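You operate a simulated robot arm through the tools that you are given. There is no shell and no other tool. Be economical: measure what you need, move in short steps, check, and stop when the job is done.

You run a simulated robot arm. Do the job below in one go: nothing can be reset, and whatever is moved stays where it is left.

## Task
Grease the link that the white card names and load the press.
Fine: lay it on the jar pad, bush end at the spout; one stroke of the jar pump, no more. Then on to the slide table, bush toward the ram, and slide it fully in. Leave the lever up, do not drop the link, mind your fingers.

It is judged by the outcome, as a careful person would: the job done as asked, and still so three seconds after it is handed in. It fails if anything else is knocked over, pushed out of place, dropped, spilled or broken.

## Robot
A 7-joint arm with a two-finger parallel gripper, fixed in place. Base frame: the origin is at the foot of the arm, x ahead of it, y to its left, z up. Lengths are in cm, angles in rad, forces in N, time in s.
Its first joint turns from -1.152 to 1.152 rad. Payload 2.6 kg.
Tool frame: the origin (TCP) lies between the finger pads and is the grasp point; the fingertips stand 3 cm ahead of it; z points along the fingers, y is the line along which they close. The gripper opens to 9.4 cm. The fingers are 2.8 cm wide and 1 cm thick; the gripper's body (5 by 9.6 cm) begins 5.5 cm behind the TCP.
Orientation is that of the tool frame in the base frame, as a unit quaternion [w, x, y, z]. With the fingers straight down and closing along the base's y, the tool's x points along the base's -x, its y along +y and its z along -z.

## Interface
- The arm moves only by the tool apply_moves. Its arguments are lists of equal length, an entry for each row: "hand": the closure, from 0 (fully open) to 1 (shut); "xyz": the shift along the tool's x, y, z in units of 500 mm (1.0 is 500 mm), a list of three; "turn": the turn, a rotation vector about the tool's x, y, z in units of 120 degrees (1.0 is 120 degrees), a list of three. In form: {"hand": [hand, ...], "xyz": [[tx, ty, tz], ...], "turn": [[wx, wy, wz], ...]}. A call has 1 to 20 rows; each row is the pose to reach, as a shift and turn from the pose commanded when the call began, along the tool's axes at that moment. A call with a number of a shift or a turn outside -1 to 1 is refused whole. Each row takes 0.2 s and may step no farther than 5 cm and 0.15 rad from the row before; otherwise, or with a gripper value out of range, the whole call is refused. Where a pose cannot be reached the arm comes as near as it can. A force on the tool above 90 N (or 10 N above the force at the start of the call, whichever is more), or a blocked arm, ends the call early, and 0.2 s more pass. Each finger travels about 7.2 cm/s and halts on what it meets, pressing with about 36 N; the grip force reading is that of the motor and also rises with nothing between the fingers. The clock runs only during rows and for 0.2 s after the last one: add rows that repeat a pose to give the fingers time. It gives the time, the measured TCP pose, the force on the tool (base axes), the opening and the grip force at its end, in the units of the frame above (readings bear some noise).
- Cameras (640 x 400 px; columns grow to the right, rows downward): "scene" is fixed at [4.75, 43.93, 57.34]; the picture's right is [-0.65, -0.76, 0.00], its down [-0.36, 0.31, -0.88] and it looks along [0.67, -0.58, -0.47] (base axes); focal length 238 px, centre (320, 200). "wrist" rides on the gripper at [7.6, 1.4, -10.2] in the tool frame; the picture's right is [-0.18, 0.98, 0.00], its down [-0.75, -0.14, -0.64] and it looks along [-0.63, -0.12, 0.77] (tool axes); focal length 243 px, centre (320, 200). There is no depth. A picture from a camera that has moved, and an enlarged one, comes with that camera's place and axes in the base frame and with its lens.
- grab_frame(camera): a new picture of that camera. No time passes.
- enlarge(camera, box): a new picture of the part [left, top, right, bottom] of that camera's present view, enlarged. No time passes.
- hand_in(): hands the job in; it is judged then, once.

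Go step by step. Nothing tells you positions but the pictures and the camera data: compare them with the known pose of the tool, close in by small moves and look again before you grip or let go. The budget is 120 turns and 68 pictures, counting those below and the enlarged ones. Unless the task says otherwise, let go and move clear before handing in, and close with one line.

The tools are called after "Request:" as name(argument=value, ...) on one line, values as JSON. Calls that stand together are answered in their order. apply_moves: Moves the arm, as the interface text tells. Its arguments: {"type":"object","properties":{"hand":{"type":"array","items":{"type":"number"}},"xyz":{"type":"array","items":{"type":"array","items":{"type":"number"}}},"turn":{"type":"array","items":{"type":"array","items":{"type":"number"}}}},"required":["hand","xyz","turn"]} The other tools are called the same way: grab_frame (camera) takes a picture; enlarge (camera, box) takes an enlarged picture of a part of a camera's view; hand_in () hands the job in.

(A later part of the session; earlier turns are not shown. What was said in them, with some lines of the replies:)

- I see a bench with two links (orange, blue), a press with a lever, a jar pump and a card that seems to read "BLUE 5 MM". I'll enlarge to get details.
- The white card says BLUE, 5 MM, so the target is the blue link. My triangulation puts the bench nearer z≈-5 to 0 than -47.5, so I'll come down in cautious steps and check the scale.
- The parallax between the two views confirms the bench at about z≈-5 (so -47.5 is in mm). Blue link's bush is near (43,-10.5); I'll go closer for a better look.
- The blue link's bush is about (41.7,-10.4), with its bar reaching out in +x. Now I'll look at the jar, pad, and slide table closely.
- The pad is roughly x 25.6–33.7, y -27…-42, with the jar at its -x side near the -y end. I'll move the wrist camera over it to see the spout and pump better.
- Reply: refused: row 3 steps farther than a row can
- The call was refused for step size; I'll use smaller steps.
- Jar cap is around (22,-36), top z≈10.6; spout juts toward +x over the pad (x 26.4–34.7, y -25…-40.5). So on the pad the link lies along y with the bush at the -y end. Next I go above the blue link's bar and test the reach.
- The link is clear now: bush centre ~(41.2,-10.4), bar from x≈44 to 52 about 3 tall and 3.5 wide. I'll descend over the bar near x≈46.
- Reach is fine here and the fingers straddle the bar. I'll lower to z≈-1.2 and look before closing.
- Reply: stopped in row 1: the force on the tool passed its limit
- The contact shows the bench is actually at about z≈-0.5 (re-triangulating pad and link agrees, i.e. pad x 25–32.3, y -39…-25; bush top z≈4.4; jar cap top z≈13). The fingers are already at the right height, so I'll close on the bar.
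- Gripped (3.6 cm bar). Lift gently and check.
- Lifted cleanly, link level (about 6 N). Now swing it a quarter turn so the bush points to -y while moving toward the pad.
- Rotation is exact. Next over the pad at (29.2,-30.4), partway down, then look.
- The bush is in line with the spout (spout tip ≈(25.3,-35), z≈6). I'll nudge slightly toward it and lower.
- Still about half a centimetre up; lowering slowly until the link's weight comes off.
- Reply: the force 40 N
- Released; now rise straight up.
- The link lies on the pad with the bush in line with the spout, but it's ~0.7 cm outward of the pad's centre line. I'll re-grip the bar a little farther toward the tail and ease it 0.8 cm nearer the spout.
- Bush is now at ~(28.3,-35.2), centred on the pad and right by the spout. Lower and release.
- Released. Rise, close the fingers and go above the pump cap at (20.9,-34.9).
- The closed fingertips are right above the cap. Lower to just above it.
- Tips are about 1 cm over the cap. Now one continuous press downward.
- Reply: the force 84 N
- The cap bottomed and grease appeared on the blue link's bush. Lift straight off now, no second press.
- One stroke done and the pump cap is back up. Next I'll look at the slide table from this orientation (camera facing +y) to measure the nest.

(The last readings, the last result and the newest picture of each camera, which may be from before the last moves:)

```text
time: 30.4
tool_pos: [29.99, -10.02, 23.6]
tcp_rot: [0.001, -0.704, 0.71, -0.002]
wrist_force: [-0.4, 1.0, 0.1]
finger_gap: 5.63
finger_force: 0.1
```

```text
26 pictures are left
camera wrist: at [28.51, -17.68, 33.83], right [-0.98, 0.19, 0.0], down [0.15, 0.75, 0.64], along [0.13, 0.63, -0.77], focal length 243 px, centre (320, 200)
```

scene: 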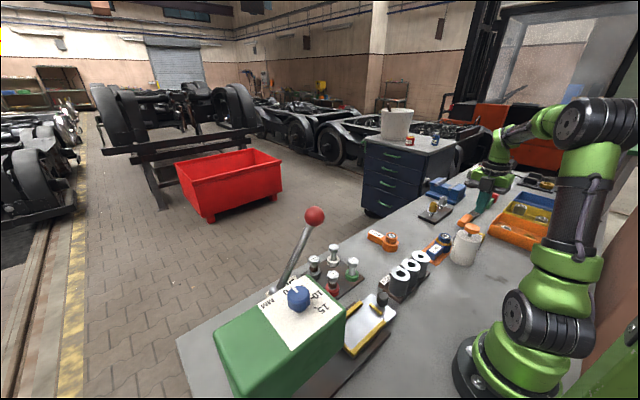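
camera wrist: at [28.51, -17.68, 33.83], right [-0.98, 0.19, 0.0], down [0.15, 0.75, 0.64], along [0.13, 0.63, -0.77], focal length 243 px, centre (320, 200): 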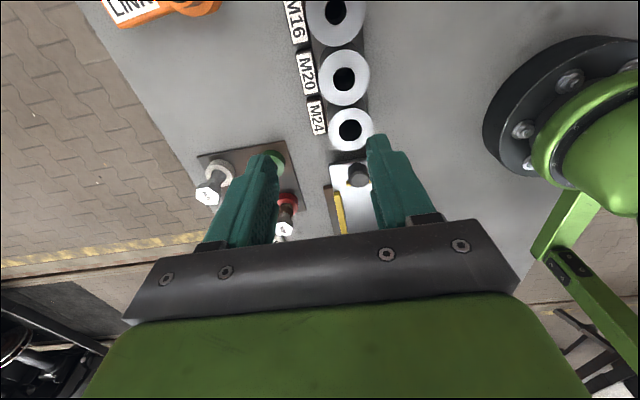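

The cylinders hide little, but I need to be nearer; lever ball is about (35,19,32), so I stay well away from it. Move +y 11 cm.

Request:
apply_moves(hand=[0.2, 0.1, 0, 0], xyz=[[-0.06, 0, 0], [-0.12, 0.02, 0], [-0.18, 0.02, 0], [-0.24, 0.02, 0]], turn=[[0, 0, 0], [0, 0, 0], [0, 0, 0], [0, 0, 0]])

Request:
grab_frame(camera="wrist")

Request:
enlarge(camera="wrist", box=[220, 0, 440, 140])

```text
time: 31.4
tool_pos: [29.21, 1.72, 23.5]
tcp_rot: [0.001, -0.704, 0.71, -0.001]
wrist_force: [0.5, -0.6, 0.0]
finger_gap: 9.38
finger_force: 0.1
```

```text
25 pictures are left
camera wrist: at [27.58, -5.82, 33.76], right [-0.98, 0.19, 0.0], down [0.14, 0.75, 0.64], along [0.13, 0.63, -0.77], focal length 243 px, centre (320, 200)
```

wrist: 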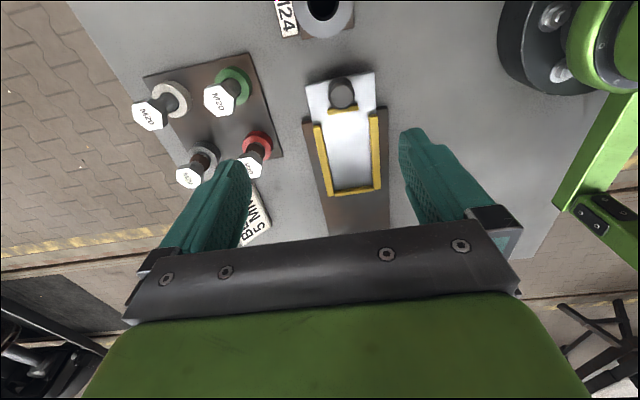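

```text
2.86 times, centred on (330, 70) of wrist
camera zoom: at [27.58, -5.82, 33.76], right [-0.98, 0.19, 0.0], down [0.14, 0.75, 0.64], along [0.13, 0.63, -0.77], focal length 693 px, centre (291, 571)
```

zoom: 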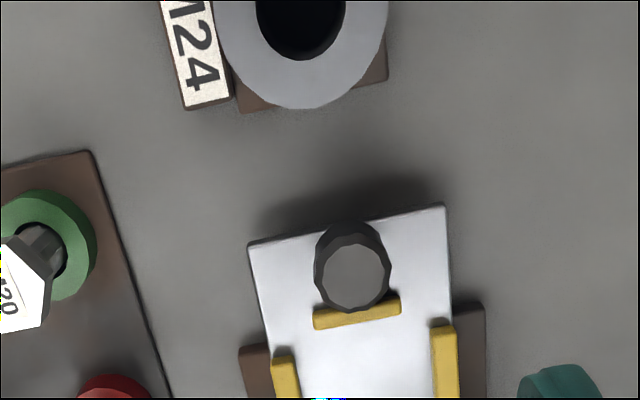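

The nest between the yellow rails/stops spans about y 6.3–18.6, x 24.1–30.2: snug for the link with bush at +y. I'll re-grip the link with the hand turned half way round (camera away from the press when placing), gripping higher so fingers stay above the rails. First rotate while travelling back.

Request:
apply_moves(hand=[0.2, 0.4, 0.4, 0.4, 0.4, 0.4, 0.4, 0.4, 0.4, 0.4, 0.4, 0.4], xyz=[[0.02, 0, 0], [0.05, 0, 0], [0.08, 0, 0], [0.11, 0, 0], [0.14, 0, 0], [0.17, 0, 0], [0.2, 0, 0], [0.23, 0, 0], [0.26, 0, 0], [0.29, 0, 0], [0.32, 0, 0], [0.35, 0, 0]], turn=[[0, 0, 0.066], [0, 0, 0.132], [0, 0, 0.198], [0, 0, 0.264], [0, 0, 0.33], [0, 0, 0.396], [0, 0, 0.462], [0, 0, 0.528], [0, 0, 0.594], [0, 0, 0.66], [0, 0, 0.72], [0, 0, 0.75]])

```text
time: 34.0
tool_pos: [29.06, -15.61, 23.39]
tcp_rot: [0.003, 0.005, 1.0, 0.0]
wrist_force: [0.6, 0.3, 0.4]
finger_gap: 5.65
finger_force: 0.0
```

Request:
apply_moves(hand=[0.4, 0.4, 0.4, 0.4, 0.4, 0.4, 0.4, 0.4, 0.4, 0.4, 0.4, 0.4], xyz=[[0, -0.025, 0], [0, -0.05, 0], [0, -0.075, 0], [0.005, -0.1, 0], [0.01, -0.125, 0], [0.012, -0.15, 0], [0.015, -0.175, 0], [0.018, -0.2, 0], [0.018, -0.225, 0], [0.018, -0.25, 0], [0.018, -0.275, 0.03], [0.018, -0.292, 0.07]], turn=[[0, 0, 0.066], [0, 0, 0.132], [0, 0, 0.198], [0, 0, 0.264], [0, 0, 0.33], [0, 0, 0.396], [0, 0, 0.462], [0, 0, 0.528], [0, 0, 0.594], [0, 0, 0.66], [0, 0, 0.72], [0, 0, 0.75]])

Request:
grab_frame(camera="wrist")

Request:
enlarge(camera="scene", box=[390, 180, 510, 280])

```text
time: 36.6
tool_pos: [27.88, -30.23, 20.08]
tcp_rot: [0.002, 0.711, 0.704, 0.002]
wrist_force: [0.1, -0.2, -0.7]
finger_gap: 5.62
finger_force: 0.0
```

```text
23 pictures are left
camera wrist: at [29.41, -22.66, 30.29], right [0.98, -0.19, 0.0], down [-0.15, -0.75, 0.64], along [-0.12, -0.63, -0.77], focal length 243 px, centre (320, 200)
```

wrist: 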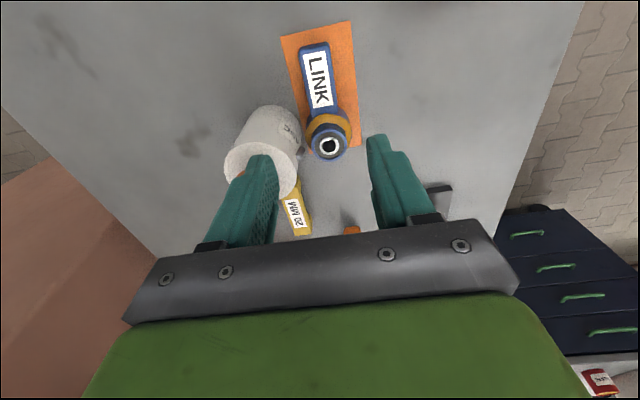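

```text
4.00 times, centred on (450, 230) of scene
camera zoom: at [4.75, 43.93, 57.34], right [-0.65, -0.76, 0.0], down [-0.36, 0.31, -0.88], along [0.67, -0.58, -0.47], focal length 952 px, centre (-200, 80)
```

zoom: 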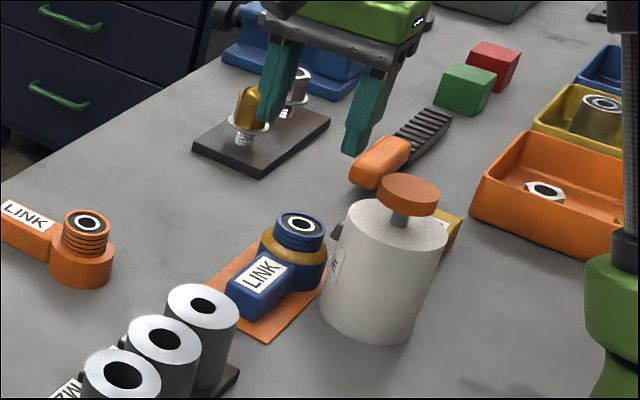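

Link sits properly greased; centre x≈28.1, tail at y≈-26.1. Descend higher on the bar (z≈4.3), and close.

Request:
apply_moves(hand=[0.4, 0.4, 0.4, 0.4, 0.4, 0.6, 0.8, 1, 1], xyz=[[0, 0.005, 0.08], [0, 0.005, 0.16], [0, 0.005, 0.24], [0, 0.005, 0.315], [0, 0.005, 0.315], [0, 0.005, 0.315], [0, 0.005, 0.315], [0, 0.005, 0.315], [0, 0.005, 0.315]], turn=[[0, 0, 0], [0, 0, 0], [0, 0, 0], [0, 0, 0], [0, 0, 0], [0, 0, 0], [0, 0, 0], [0, 0, 0], [0, 0, 0]])

Request:
grab_frame(camera="wrist")

```text
time: 38.6
tool_pos: [28.35, -30.13, 4.55]
tcp_rot: [0.002, 0.71, 0.704, 0.002]
wrist_force: [-9.6, 11.0, 28.5]
finger_gap: 3.17
finger_force: 35.7
```

```text
21 pictures are left
camera wrist: at [29.7, -22.62, 14.71], right [0.98, -0.19, 0.0], down [-0.15, -0.75, 0.64], along [-0.12, -0.63, -0.77], focal length 243 px, centre (320, 200)
```

wrist: 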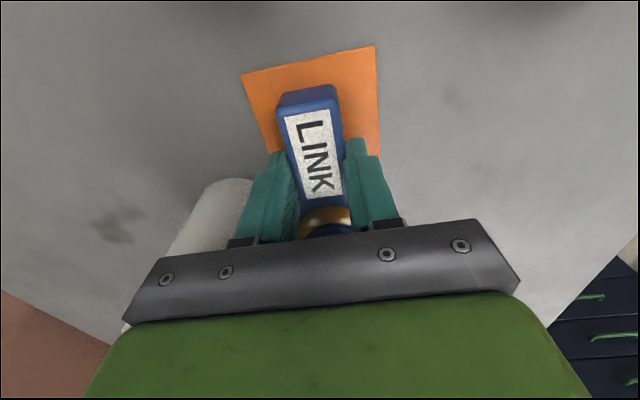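

The grip at this height is only on the bar's bevelled top edge (gap 3.17, upward push). I'll open, go 0.7 cm lower, and re-close.

Request:
apply_moves(hand=[0.6, 0.45, 0.45, 0.45, 0.6, 0.8, 1, 1], xyz=[[0, 0, 0], [0, 0, 0], [0, 0, 0.01], [0, 0, 0.014], [0, 0, 0.014], [0, 0, 0.014], [0, 0, 0.014], [0, 0, 0.014]], turn=[[0, 0, 0], [0, 0, 0], [0, 0, 0], [0, 0, 0], [0, 0, 0], [0, 0, 0], [0, 0, 0], [0, 0, 0]])

```text
time: 39.4
tool_pos: [28.38, -30.36, 4.59]
tcp_rot: [0.005, 0.714, 0.7, 0.003]
wrist_force: [-1.7, 4.9, 8.0]
finger_gap: 5.17
finger_force: 0.0
stopped in row 4: the force on the tool passed its limit (the readings are from after the stop); the commanded pose is now the measured one
```

Something blocks descent, probably the gripper body over the jar's rim. I'll rise and check, then grip at y≈-29 where it was clear before.

Request:
apply_moves(hand=[0.45, 0.4, 0.4, 0.4], xyz=[[0, 0, -0.01], [0, 0, -0.05], [0, 0, -0.12], [0.024, -0.004, -0.14]], turn=[[0, 0, 0], [0, 0, 0], [0, 0, 0], [0, 0, 0]])

Request:
enlarge(camera="scene", box=[390, 180, 510, 280])

Request:
grab_frame(camera="wrist")

```text
time: 40.4
tool_pos: [27.99, -29.02, 11.73]
tcp_rot: [0.005, 0.713, 0.701, 0.003]
wrist_force: [-0.2, 1.2, -0.4]
finger_gap: 5.64
finger_force: 0.1
```

```text
4.00 times, centred on (450, 230) of scene
camera zoom: at [4.75, 43.93, 57.34], right [-0.65, -0.76, 0.0], down [-0.36, 0.31, -0.88], along [0.67, -0.58, -0.47], focal length 952 px, centre (-200, 80)
```

zoom: 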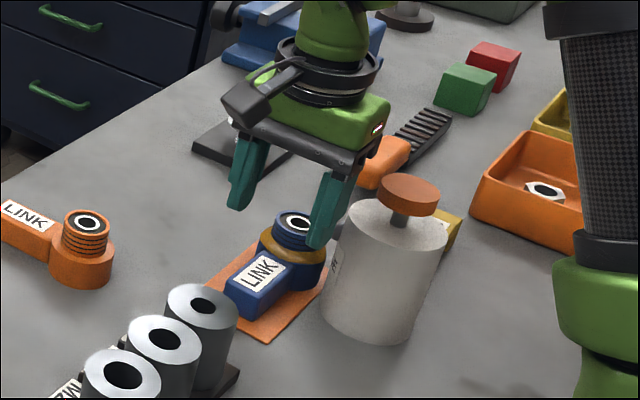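

```text
19 pictures are left
camera wrist: at [29.47, -21.42, 21.85], right [0.98, -0.2, 0.01], down [-0.16, -0.75, 0.64], along [-0.12, -0.63, -0.77], focal length 243 px, centre (320, 200)
```

wrist: 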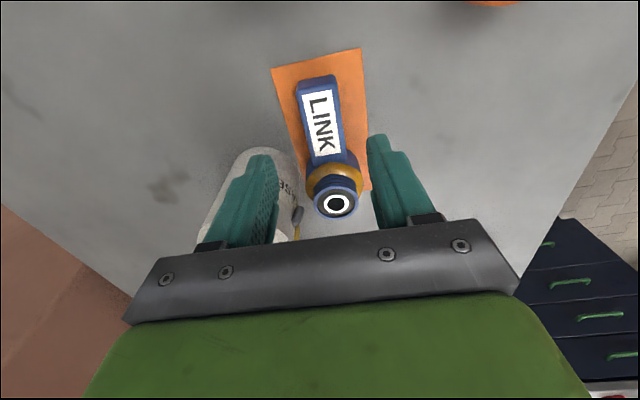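

Nothing has moved. Descend at y≈-29.2 (clear of jar), straightening the slight tilt, and grip at z≈3.7.

Request:
apply_moves(hand=[0.4, 0.4, 0.4, 0.4, 0.6, 0.8, 1, 1], xyz=[[-0.004, 0.005, 0.05], [-0.004, 0.005, 0.11], [-0.004, 0.005, 0.16], [-0.004, 0.005, 0.16], [-0.004, 0.005, 0.16], [-0.004, 0.005, 0.16], [-0.004, 0.005, 0.16], [-0.004, 0.005, 0.16]], turn=[[0.0054, 0.0013, -0.0081], [0.0054, 0.0013, -0.0081], [0.0054, 0.0013, -0.0081], [0.0054, 0.0013, -0.0081], [0.0054, 0.0013, -0.0081], [0.0054, 0.0013, -0.0081], [0.0054, 0.0013, -0.0081], [0.0054, 0.0013, -0.0081]])

```text
time: 42.2
tool_pos: [28.3, -29.31, 3.5]
tcp_rot: [-0.001, 0.706, 0.708, 0.0]
wrist_force: [-0.3, -0.7, 1.1]
finger_gap: 3.61
finger_force: 35.8
```

Good grip (3.61, no stray force). Lift.

Request:
apply_moves(hand=[1, 1, 1, 1], xyz=[[0, 0, -0.02], [0, 0, -0.08], [0.02, 0, -0.16], [0.06, 0, -0.24]], turn=[[0, 0, 0], [0, 0, 0], [0, 0, 0], [0, 0, 0]])

Request:
enlarge(camera="scene", box=[380, 160, 500, 270])

```text
time: 43.2
tool_pos: [28.42, -26.42, 15.66]
tcp_rot: [-0.002, 0.708, 0.707, 0.0]
wrist_force: [0.5, 0.7, -5.4]
finger_gap: 3.65
finger_force: 35.9
```

```text
3.64 times, centred on (440, 215) of scene
camera zoom: at [4.75, 43.92, 57.34], right [-0.65, -0.76, 0.0], down [-0.36, 0.31, -0.88], along [0.67, -0.58, -0.47], focal length 866 px, centre (-116, 146)
```

zoom: 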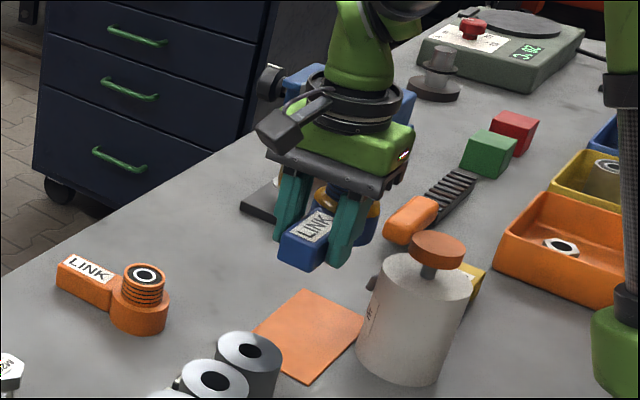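

Held level. Half-turn in two stages while travelling toward the table.

Request:
apply_moves(hand=[1, 1, 1, 1, 1, 1, 1, 1, 1, 1, 1, 1], xyz=[[0.02, 0, -0.02], [0.04, 0, -0.04], [0.06, 0, -0.05], [0.08, 0, -0.05], [0.1, 0, -0.05], [0.12, 0, -0.05], [0.14, 0, -0.05], [0.16, 0, -0.05], [0.18, 0, -0.05], [0.2, 0, -0.05], [0.22, 0, -0.05], [0.24, 0, -0.05]], turn=[[0, 0, -0.066], [0, 0, -0.132], [0, 0, -0.198], [0, 0, -0.264], [0, 0, -0.33], [0, 0, -0.396], [0, 0, -0.462], [0, 0, -0.528], [0, 0, -0.594], [0, 0, -0.66], [0, 0, -0.72], [0, 0, -0.75]])

```text
time: 45.8
tool_pos: [28.42, -14.34, 18.02]
tcp_rot: [-0.001, -0.002, 1.0, 0.0]
wrist_force: [-0.6, 0.5, -5.6]
finger_gap: 3.63
finger_force: 36.2
```

Request:
apply_moves(hand=[1, 1, 1, 1, 1, 1, 1, 1, 1, 1, 1, 1], xyz=[[0.0, 0.03, 0], [0.0, 0.06, 0], [0.0, 0.09, 0], [0.005, 0.12, 0], [0.01, 0.15, 0], [0.015, 0.18, 0], [0.02, 0.21, 0], [0.026, 0.24, 0], [0.026, 0.27, 0], [0.026, 0.3, 0], [0.026, 0.325, 0], [0.026, 0.346, 0]], turn=[[0, 0, -0.066], [0, 0, -0.132], [0, 0, -0.198], [0, 0, -0.264], [0, 0, -0.33], [0, 0, -0.396], [0, 0, -0.462], [0, 0, -0.528], [0, 0, -0.594], [0, 0, -0.66], [0, 0, -0.72], [0, 0, -0.75]])

Request:
grab_frame(camera="wrist")

Request:
grab_frame(camera="scene")

```text
time: 48.4
tool_pos: [27.15, 3.17, 18.19]
tcp_rot: [0.0, 0.708, -0.706, -0.001]
wrist_force: [0.0, 0.4, -5.6]
finger_gap: 3.63
finger_force: 36.0
```

```text
17 pictures are left
camera wrist: at [25.77, -4.6, 28.22], right [-0.98, 0.18, 0.0], down [0.14, 0.75, 0.64], along [0.12, 0.63, -0.77], focal length 243 px, centre (320, 200)
```

wrist: 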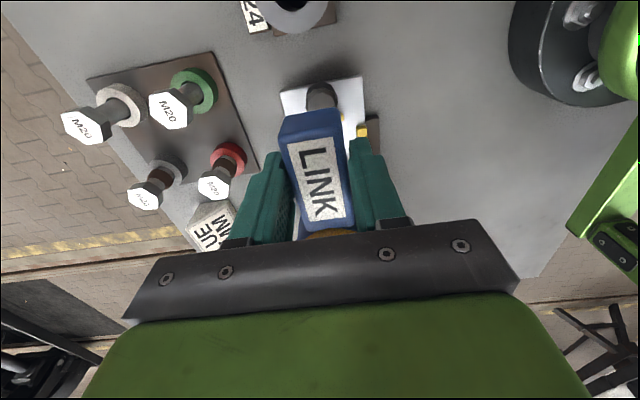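

```text
16 pictures are left
```

scene: 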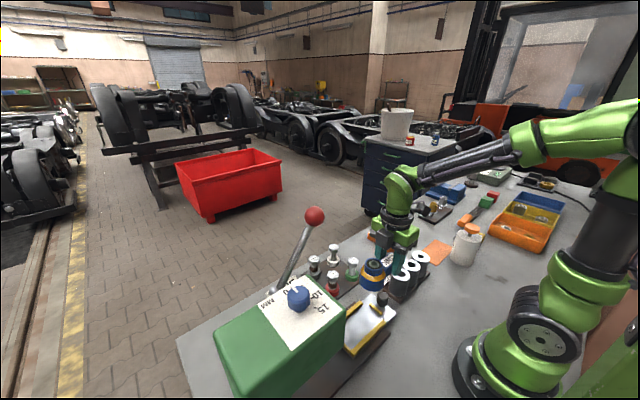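

Link held with bush toward the press; press head underside looks to be ~z 14 at y≥22, so there's room. Move over the nest (TCP y≈9.35) and partly lower, then compare the tail with the back stop.

Request:
apply_moves(hand=[1, 1, 1, 1], xyz=[[-0.062, 0, 0], [-0.124, 0, 0], [-0.124, 0, 0.08], [-0.124, 0, 0.16]], turn=[[0, 0, 0], [0, 0, 0], [0, 0, 0], [0, 0, 0]])

Request:
grab_frame(camera="wrist")

Request:
enlarge(camera="scene", box=[310, 210, 430, 370])

```text
time: 49.4
tool_pos: [27.17, 9.12, 10.11]
tcp_rot: [-0.001, 0.707, -0.707, -0.001]
wrist_force: [0.9, 0.1, -5.3]
finger_gap: 3.63
finger_force: 35.8
```

```text
15 pictures are left
camera wrist: at [25.73, 1.63, 20.37], right [-0.98, 0.18, 0.0], down [0.14, 0.75, 0.64], along [0.12, 0.63, -0.77], focal length 243 px, centre (320, 200)
```

wrist: 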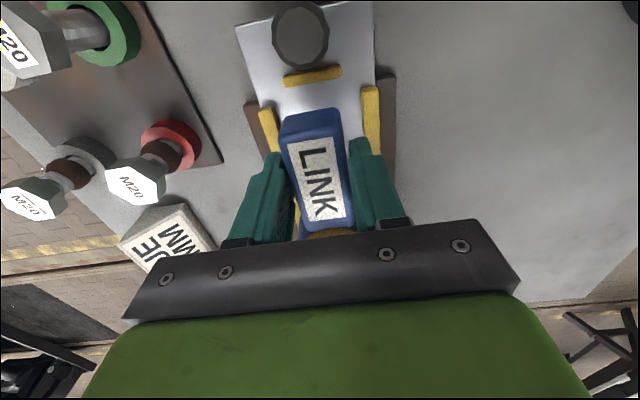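

```text
2.50 times, centred on (370, 290) of scene
camera zoom: at [4.75, 43.93, 57.34], right [-0.65, -0.76, 0.0], down [-0.36, 0.31, -0.88], along [0.67, -0.58, -0.47], focal length 595 px, centre (195, -25)
```

zoom: 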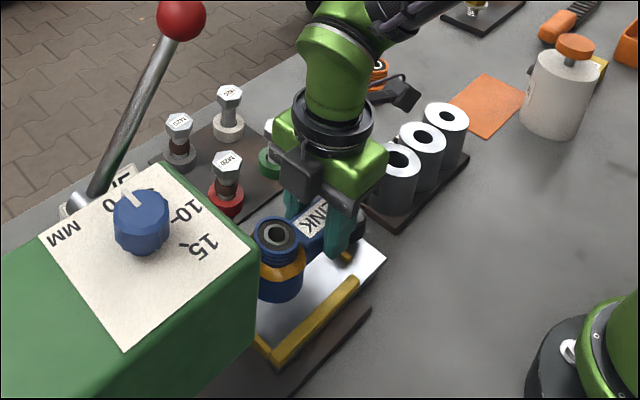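

I'm nearly aligned. I'll zoom the wrist view to compare the bar, rails and stop precisely.

Request:
enlarge(camera="wrist", box=[230, 50, 410, 165])

```text
3.48 times, centred on (320, 108) of wrist
camera zoom: at [25.73, 1.63, 20.37], right [-0.98, 0.18, 0.0], down [0.14, 0.75, 0.64], along [0.12, 0.63, -0.77], focal length 844 px, centre (320, 522)
```

zoom: 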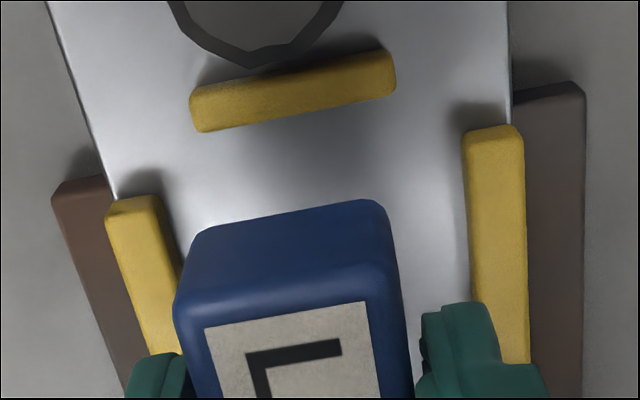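

The bar is ~0.2 off the rail centre line and the tail ~0.7 ahead of the back stop. Shift -0.2 x, -0.45 y and lower to just above the stops.

Request:
apply_moves(hand=[1, 1, 1, 1], xyz=[[0.009, 0.003, 0.01], [0.009, 0.003, 0.03], [0.009, 0.003, 0.055], [0.009, 0.003, 0.055]], turn=[[0, 0, 0], [0, 0, 0], [0, 0, 0], [0, 0, 0]])

Request:
enlarge(camera="wrist", box=[230, 50, 410, 165])

Request:
enlarge(camera="scene", box=[340, 280, 410, 350])

```text
time: 50.4
tool_pos: [26.94, 8.76, 7.41]
tcp_rot: [0.0, 0.708, -0.707, -0.001]
wrist_force: [-0.1, -0.7, -6.1]
finger_gap: 3.61
finger_force: 36.4
```

```text
3.48 times, centred on (320, 108) of wrist
camera zoom: at [25.52, 1.18, 17.58], right [-0.98, 0.18, 0.0], down [0.14, 0.75, 0.64], along [0.12, 0.63, -0.77], focal length 844 px, centre (320, 522)
```

zoom: 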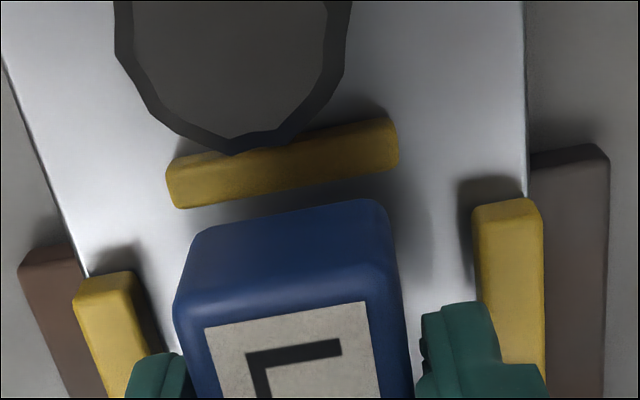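

```text
5.71 times, centred on (375, 315) of scene
camera zoom: at [4.75, 43.93, 57.34], right [-0.65, -0.76, 0.0], down [-0.36, 0.31, -0.88], along [0.67, -0.58, -0.47], focal length 1360 px, centre (6, -457)
```

zoom: 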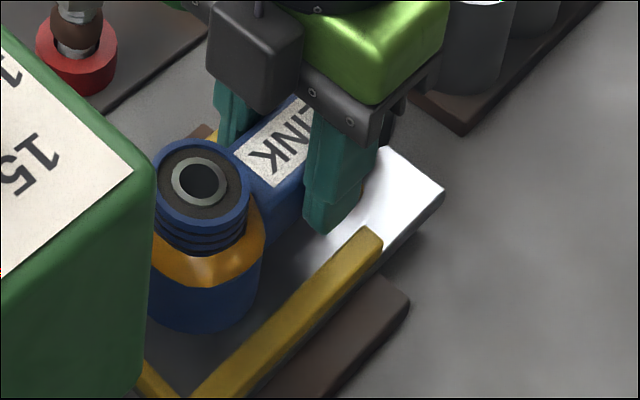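

Alignment looks right: tail just ahead of the stop, bar centred. Lower slowly, watching force.

Request:
apply_moves(hand=[1, 1, 1, 1], xyz=[[0, 0.001, 0.006], [0, 0.001, 0.012], [0, 0.001, 0.018], [0, 0.001, 0.022]], turn=[[0, 0, 0], [0, 0, 0], [0, 0, 0], [0, 0, 0]])

```text
time: 51.4
tool_pos: [26.82, 8.83, 6.18]
tcp_rot: [-0.001, 0.708, -0.706, -0.001]
wrist_force: [-0.3, 0.1, -5.9]
finger_gap: 3.64
finger_force: 36.2
```

Request:
apply_moves(hand=[1, 1, 1, 1], xyz=[[0, 0, 0.003], [0, 0, 0.006], [0, 0, 0.009], [0, 0, 0.012]], turn=[[0, 0, 0], [0, 0, 0], [0, 0, 0], [0, 0, 0]])

Request:
enlarge(camera="wrist", box=[230, 50, 410, 165])

```text
time: 52.4
tool_pos: [26.99, 8.85, 5.79]
tcp_rot: [-0.002, 0.709, -0.706, 0.0]
wrist_force: [-3.5, 8.1, 16.8]
finger_gap: 3.63
finger_force: 35.7
```

```text
3.48 times, centred on (320, 108) of wrist
camera zoom: at [25.54, 1.15, 15.84], right [-0.98, 0.18, 0.0], down [0.14, 0.75, 0.64], along [0.12, 0.63, -0.77], focal length 844 px, centre (320, 522)
```

zoom: 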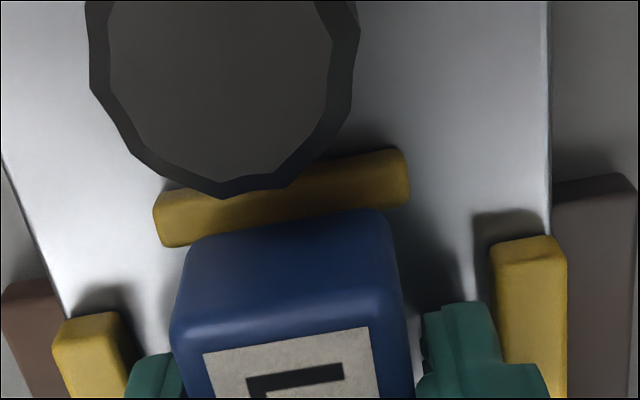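

The tail seems to have caught on the back stop's edge (link pitched slightly tail-up). I'll raise a little, shift +0.35 in y, and check with the scene camera.

Request:
apply_moves(hand=[1, 1, 1, 1], xyz=[[0, 0, -0.008], [-0.004, 0, -0.014], [-0.007, 0, -0.014], [-0.007, 0, -0.014]], turn=[[0, 0, 0], [0, 0, 0], [0, 0, 0], [0, 0, 0]])

Request:
enlarge(camera="scene", box=[340, 280, 410, 350])

```text
time: 53.4
tool_pos: [26.99, 9.06, 6.31]
tcp_rot: [0.0, 0.708, -0.707, -0.001]
wrist_force: [0.0, 0.4, -5.1]
finger_gap: 3.64
finger_force: 36.2
```

```text
5.71 times, centred on (375, 315) of scene
camera zoom: at [4.75, 43.93, 57.34], right [-0.65, -0.76, 0.0], down [-0.36, 0.31, -0.88], along [0.67, -0.58, -0.47], focal length 1360 px, centre (6, -457)
```

zoom: 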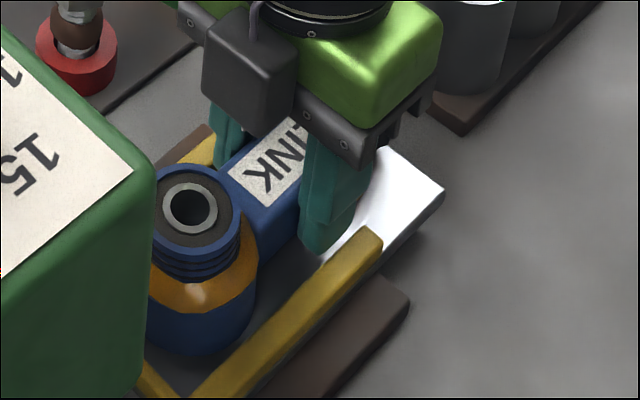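

There's over 1 cm of room before the front stop, so I'll shift another 0.5 cm toward the press and lower.

Request:
apply_moves(hand=[1, 1, 1, 1, 1], xyz=[[-0.01, 0, 0], [-0.01, 0, 0.005], [-0.01, 0, 0.01], [-0.01, 0, 0.014], [-0.01, 0, 0.016]], turn=[[0, 0, 0], [0, 0, 0], [0, 0, 0], [0, 0, 0], [0, 0, 0]])

Request:
enlarge(camera="wrist", box=[230, 50, 410, 165])

```text
time: 54.6
tool_pos: [26.85, 9.67, 5.55]
tcp_rot: [0.001, 0.708, -0.706, -0.001]
wrist_force: [-3.4, -0.4, 7.5]
finger_gap: 3.64
finger_force: 36.4
```

```text
3.48 times, centred on (320, 108) of wrist
camera zoom: at [25.49, 2.0, 15.71], right [-0.98, 0.18, 0.0], down [0.14, 0.75, 0.64], along [0.12, 0.63, -0.77], focal length 844 px, centre (320, 522)
```

zoom: 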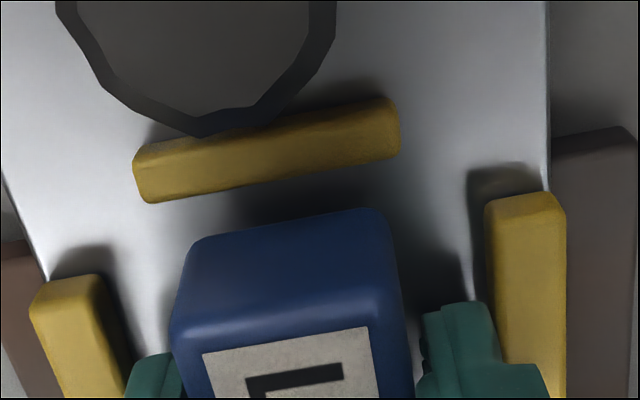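

The tail is now clear of the stop and the bush end is resting. Press down a hair more to level it, then open slightly.

Request:
apply_moves(hand=[1, 1, 0.7, 0.62, 0.58, 0.58], xyz=[[0, 0.002, 0.003], [0, 0.002, 0.005], [0, 0.002, 0.005], [0, 0.002, 0.005], [0, 0.002, 0.004], [0, 0.002, 0.004]], turn=[[0, 0, 0], [0, 0, 0], [0, 0, 0], [0, 0, 0], [0, 0, 0], [0, 0, 0]])

Request:
enlarge(camera="scene", box=[340, 280, 410, 350])

```text
time: 56.0
tool_pos: [26.81, 9.7, 5.21]
tcp_rot: [0.0, 0.707, -0.707, -0.001]
wrist_force: [3.7, -0.9, -3.0]
finger_gap: 3.76
finger_force: 0.1
```

```text
5.71 times, centred on (375, 315) of scene
camera zoom: at [4.75, 43.93, 57.34], right [-0.65, -0.76, 0.0], down [-0.36, 0.31, -0.88], along [0.67, -0.58, -0.47], focal length 1360 px, centre (6, -457)
```

zoom: 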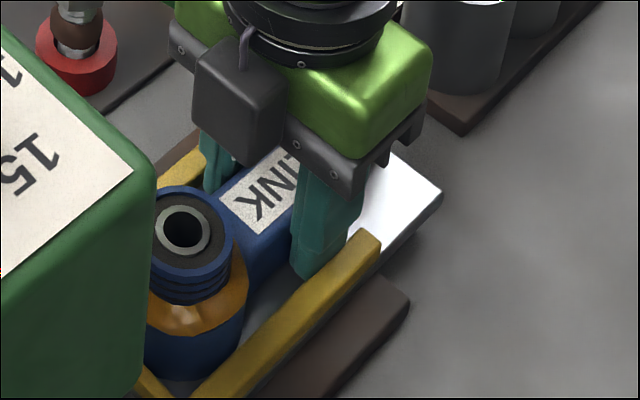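

Released inside the rails. Rise straight up slowly before opening wider.

Request:
apply_moves(hand=[0.58, 0.57, 0.55, 0.5, 0.45, 0.45, 0.45], xyz=[[0, 0, -0.006], [0, 0, -0.016], [0, 0, -0.03], [0, 0, -0.06], [0, 0, -0.12], [0, 0, -0.2], [0.04, 0, -0.28]], turn=[[0, 0, 0], [0, 0, 0], [0, 0, 0], [0, 0, 0], [0, 0, 0], [0, 0, 0], [0, 0, 0]])

Request:
grab_frame(camera="wrist")

```text
time: 57.6
tool_pos: [26.84, 7.59, 19.38]
tcp_rot: [0.0, 0.708, -0.707, -0.001]
wrist_force: [-0.5, 0.4, 0.3]
finger_gap: 5.19
finger_force: 0.1
```

```text
6 pictures are left
camera wrist: at [25.35, -0.04, 29.46], right [-0.98, 0.18, 0.0], down [0.14, 0.75, 0.64], along [0.12, 0.63, -0.77], focal length 243 px, centre (320, 200)
```

wrist: 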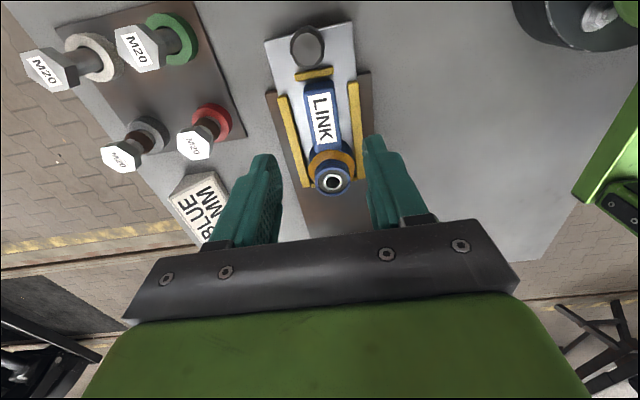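

The link is nested correctly, bush toward the press. The knob is at about (27.1,3.0), top z≈5; the M24 cylinder is close behind it, so I'll grip the knob from both sides rather than push behind it.

Request:
apply_moves(hand=[0.45, 0.45, 0.45, 0.45, 0.45], xyz=[[0.05, -0.003, 0], [0.092, -0.003, 0.02], [0.092, -0.003, 0.1], [0.092, -0.003, 0.18], [0.092, -0.003, 0.2]], turn=[[0, 0, 0], [0, 0, 0], [0, 0, 0], [0, 0, 0], [0, 0, 0]])

Request:
grab_frame(camera="wrist")

```text
time: 58.8
tool_pos: [26.8, 3.02, 9.3]
tcp_rot: [0.0, 0.708, -0.707, -0.001]
wrist_force: [0.5, -0.3, 0.5]
finger_gap: 5.16
finger_force: 0.0
```

```text
5 pictures are left
camera wrist: at [25.36, -4.59, 19.42], right [-0.98, 0.18, 0.0], down [0.14, 0.75, 0.64], along [0.12, 0.63, -0.77], focal length 243 px, centre (320, 200)
```

wrist: 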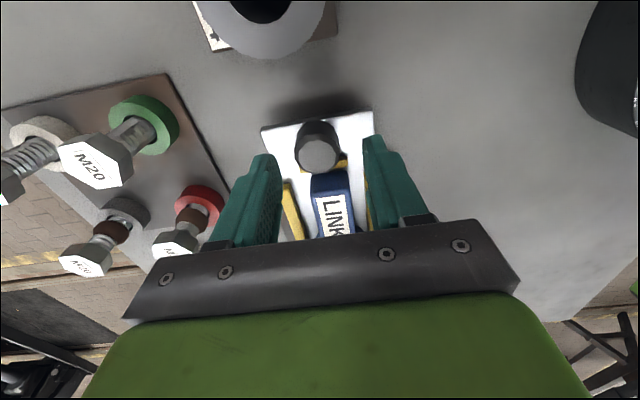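

Knob is centred between the fingers. Go down and close on it.

Request:
apply_moves(hand=[0.45, 0.45, 0.45, 0.6, 0.75, 0.9, 1, 1], xyz=[[0, -0.003, 0.03], [0, -0.003, 0.06], [0, -0.003, 0.06], [0, -0.003, 0.06], [0, -0.003, 0.06], [0, -0.003, 0.06], [0, -0.003, 0.06], [0, -0.003, 0.06]], turn=[[0, 0, 0], [0, 0, 0], [0, 0, 0], [0, 0, 0], [0, 0, 0], [0, 0, 0], [0, 0, 0], [0, 0, 0]])

```text
time: 60.6
tool_pos: [26.97, 3.08, 6.31]
tcp_rot: [0.001, 0.708, -0.706, -0.001]
wrist_force: [5.7, 0.7, -14.3]
finger_gap: 2.91
finger_force: 45.3
```

Knob gripped (2.9 cm). Slide toward the press gradually.

Request:
apply_moves(hand=[1, 1, 1, 1, 1, 1, 1, 1, 1, 1], xyz=[[-0.008, 0, 0], [-0.018, 0, 0], [-0.03, 0, 0], [-0.042, 0, 0], [-0.054, 0, 0], [-0.066, 0, 0], [-0.078, 0, 0], [-0.09, 0, 0], [-0.102, 0, 0], [-0.11, 0, 0]], turn=[[0, 0, 0], [0, 0, 0], [0, 0, 0], [0, 0, 0], [0, 0, 0], [0, 0, 0], [0, 0, 0], [0, 0, 0], [0, 0, 0], [0, 0, 0]])

Request:
enlarge(camera="scene", box=[200, 190, 460, 390])

```text
time: 62.8
tool_pos: [27.02, 8.39, 6.38]
tcp_rot: [0.001, 0.707, -0.707, -0.003]
wrist_force: [1.2, -1.2, -27.7]
finger_gap: 2.94
finger_force: 45.0
```

```text
2.00 times, centred on (330, 290) of scene
camera zoom: at [4.76, 43.93, 57.34], right [-0.65, -0.76, 0.0], down [-0.36, 0.31, -0.88], along [0.67, -0.58, -0.47], focal length 476 px, centre (300, 20)
```

zoom: 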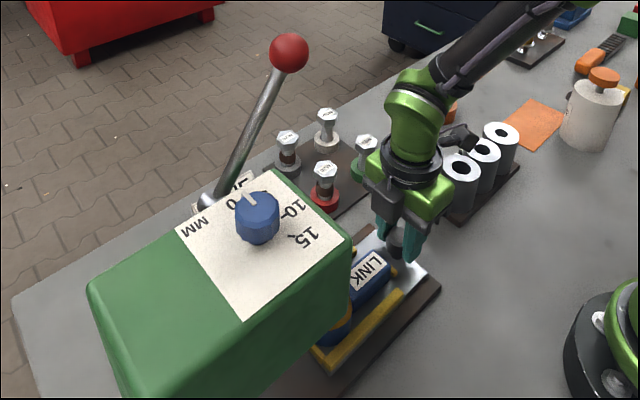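

The table slides freely. Continue, easing off the vertical strain.

Request:
apply_moves(hand=[1, 1, 1, 1, 1, 1, 1], xyz=[[-0.006, 0, 0.002], [-0.016, 0, 0.002], [-0.028, 0, 0.002], [-0.04, 0, 0.002], [-0.052, 0, 0.002], [-0.064, 0, 0.002], [-0.07, 0, 0.002]], turn=[[0, 0, 0], [0, 0, 0], [0, 0, 0], [0, 0, 0], [0, 0, 0], [0, 0, 0], [0, 0, 0]])

```text
time: 64.4
tool_pos: [27.0, 12.01, 6.18]
tcp_rot: [0.0, -0.707, 0.707, 0.003]
wrist_force: [-23.7, -0.8, 42.1]
finger_gap: 2.92
finger_force: 45.6
```

Request:
apply_moves(hand=[1, 1, 1, 1, 1], xyz=[[-0.004, 0, -0.001], [-0.012, 0, -0.001], [-0.022, 0, -0.001], [-0.032, 0, -0.001], [-0.036, 0, -0.001]], turn=[[0, 0, 0], [0, 0, 0], [0, 0, 0], [0, 0, 0], [0, 0, 0]])

Request:
enlarge(camera="scene", box=[200, 190, 460, 390])

```text
time: 65.6
tool_pos: [27.0, 13.87, 6.27]
tcp_rot: [0.002, 0.707, -0.707, -0.002]
wrist_force: [-27.6, -1.4, 48.0]
finger_gap: 2.89
finger_force: 45.1
```

```text
2.00 times, centred on (330, 290) of scene
camera zoom: at [4.73, 43.92, 57.35], right [-0.65, -0.76, 0.0], down [-0.36, 0.31, -0.88], along [0.67, -0.58, -0.47], focal length 476 px, centre (300, 20)
```

zoom: 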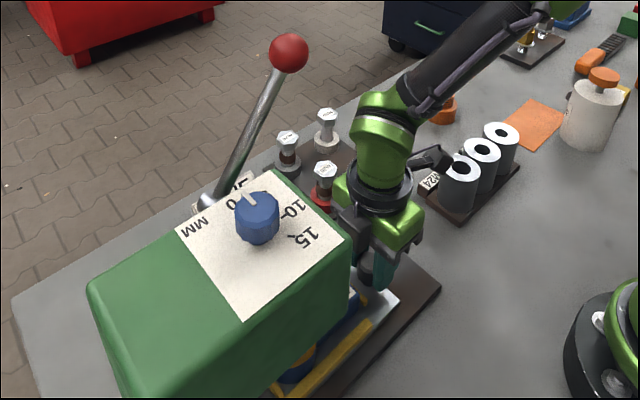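

No end stop felt yet. Continue in small steps, relaxing side strain.

Request:
apply_moves(hand=[1, 1, 1, 1, 1], xyz=[[0, 0.001, -0.003], [-0.006, 0.001, -0.003], [-0.012, 0.001, -0.003], [-0.018, 0.001, -0.003], [-0.024, 0.001, -0.003]], turn=[[0, 0, 0], [0, 0, 0], [0, 0, 0], [0, 0, 0], [0, 0, 0]])

```text
time: 66.8
tool_pos: [27.06, 15.0, 6.34]
tcp_rot: [0.001, 0.708, -0.706, -0.001]
wrist_force: [1.1, -1.4, -28.0]
finger_gap: 2.9
finger_force: 45.1
```

Request:
apply_moves(hand=[1, 1, 1, 1, 1], xyz=[[-0.006, 0, 0.001], [-0.012, 0, 0.001], [-0.018, 0, 0.001], [-0.024, 0, 0.001], [-0.03, 0, 0.001]], turn=[[0, 0, 0], [0, 0, 0], [0, 0, 0], [0, 0, 0], [0, 0, 0]])

```text
time: 68.0
tool_pos: [26.98, 16.37, 6.41]
tcp_rot: [-0.001, -0.706, 0.708, 0.0]
wrist_force: [2.5, -14.9, -13.4]
finger_gap: 2.91
finger_force: 45.1
```

Resistance of ~15 N appeared at y≈16.4; probe a little further and look.

Request:
apply_moves(hand=[1, 1], xyz=[[-0.003, 0, 0], [-0.006, 0, 0]], turn=[[0, 0, 0], [0, 0, 0]])

Request:
grab_frame(camera="wrist")

```text
time: 68.6
tool_pos: [27.06, 16.64, 6.45]
tcp_rot: [-0.001, -0.706, 0.709, 0.0]
wrist_force: [1.8, -28.5, -0.7]
finger_gap: 2.9
finger_force: 44.5
```

```text
2 pictures are left
camera wrist: at [25.55, 9.06, 16.62], right [-0.98, 0.19, 0.0], down [0.14, 0.75, 0.64], along [0.12, 0.63, -0.77], focal length 243 px, centre (320, 200)
```

wrist: 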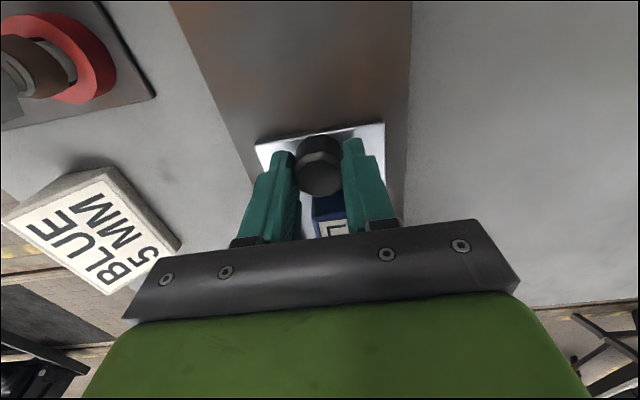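

Force now 28 N along -y. To tell whether it's the table's end stop or my hand on the press, I'll open the fingers in place and see whether the force vanishes.

Request:
apply_moves(hand=[0.65, 0.6, 0.6], xyz=[[0, 0, 0], [0, 0, 0], [0, 0, 0]], turn=[[0, 0, 0], [0, 0, 0], [0, 0, 0]])

```text
time: 69.4
tool_pos: [26.97, 16.94, 6.47]
tcp_rot: [0.0, 0.707, -0.707, -0.002]
wrist_force: [0.1, 0.2, 0.4]
finger_gap: 3.77
finger_force: 0.0
```

The force vanished on opening, so the resistance came through the knob — the table's end stop. I'll confirm with one firmer push.

Request:
apply_moves(hand=[0.8, 1, 1, 1, 1, 1], xyz=[[0, 0, 0], [0, 0, 0], [0, 0, 0], [-0.004, 0, 0], [-0.008, 0, 0], [-0.01, 0, 0]], turn=[[0, 0, 0], [0, 0, 0], [0, 0, 0], [0, 0, 0], [0, 0, 0], [0, 0, 0]])

```text
time: 70.8
tool_pos: [26.98, 17.15, 6.37]
tcp_rot: [-0.001, -0.706, 0.708, 0.0]
wrist_force: [7.7, -27.1, 9.1]
finger_gap: 2.9
finger_force: 44.8
```

Solid stop confirmed — the table is fully in. Open, back straight out in -y past the knob, then rise.

Request:
apply_moves(hand=[0.7, 0.5, 0.4, 0.4, 0.4, 0.4, 0.4, 0.4, 0.4], xyz=[[0, 0, 0], [0, 0, 0], [0, 0, 0], [0.03, 0, -0.005], [0.08, 0, -0.01], [0.14, 0, -0.03], [0.18, 0, -0.1], [0.22, 0, -0.18], [0.26, 0, -0.26]], turn=[[0, 0, 0], [0, 0, 0], [0, 0, 0], [0, 0, 0], [0, 0, 0], [0, 0, 0], [0, 0, 0], [0, 0, 0], [0, 0, 0]])

Request:
grab_frame(camera="scene")

```text
time: 72.8
tool_pos: [27.11, 4.61, 19.69]
tcp_rot: [0.0, 0.708, -0.707, -0.002]
wrist_force: [0.5, -0.6, 0.0]
finger_gap: 5.65
finger_force: 0.1
```

```text
1 pictures are left
```

scene: 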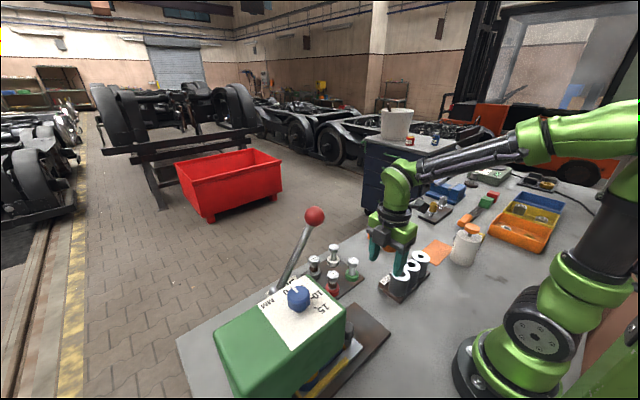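

The table is under the press, lever still up. One last wrist check.

Request:
grab_frame(camera="wrist")

```text
0 pictures are left
camera wrist: at [25.66, -3.13, 29.77], right [-0.98, 0.18, 0.0], down [0.14, 0.75, 0.64], along [0.12, 0.63, -0.77], focal length 243 px, centre (320, 200)
```

wrist: 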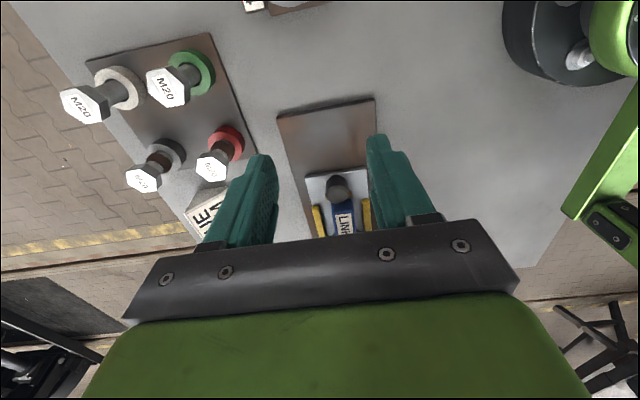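

The link is still between the rails, the table is fully in, and the gripper is clear. I'm handing in now.

Request:
hand_in()

```text
The job is handed in.
```

The blue link got one pump stroke with its bush at the spout. It now lies on the slide table with its bush toward the ram, the table is pushed in to its end stop, and the lever is still up.
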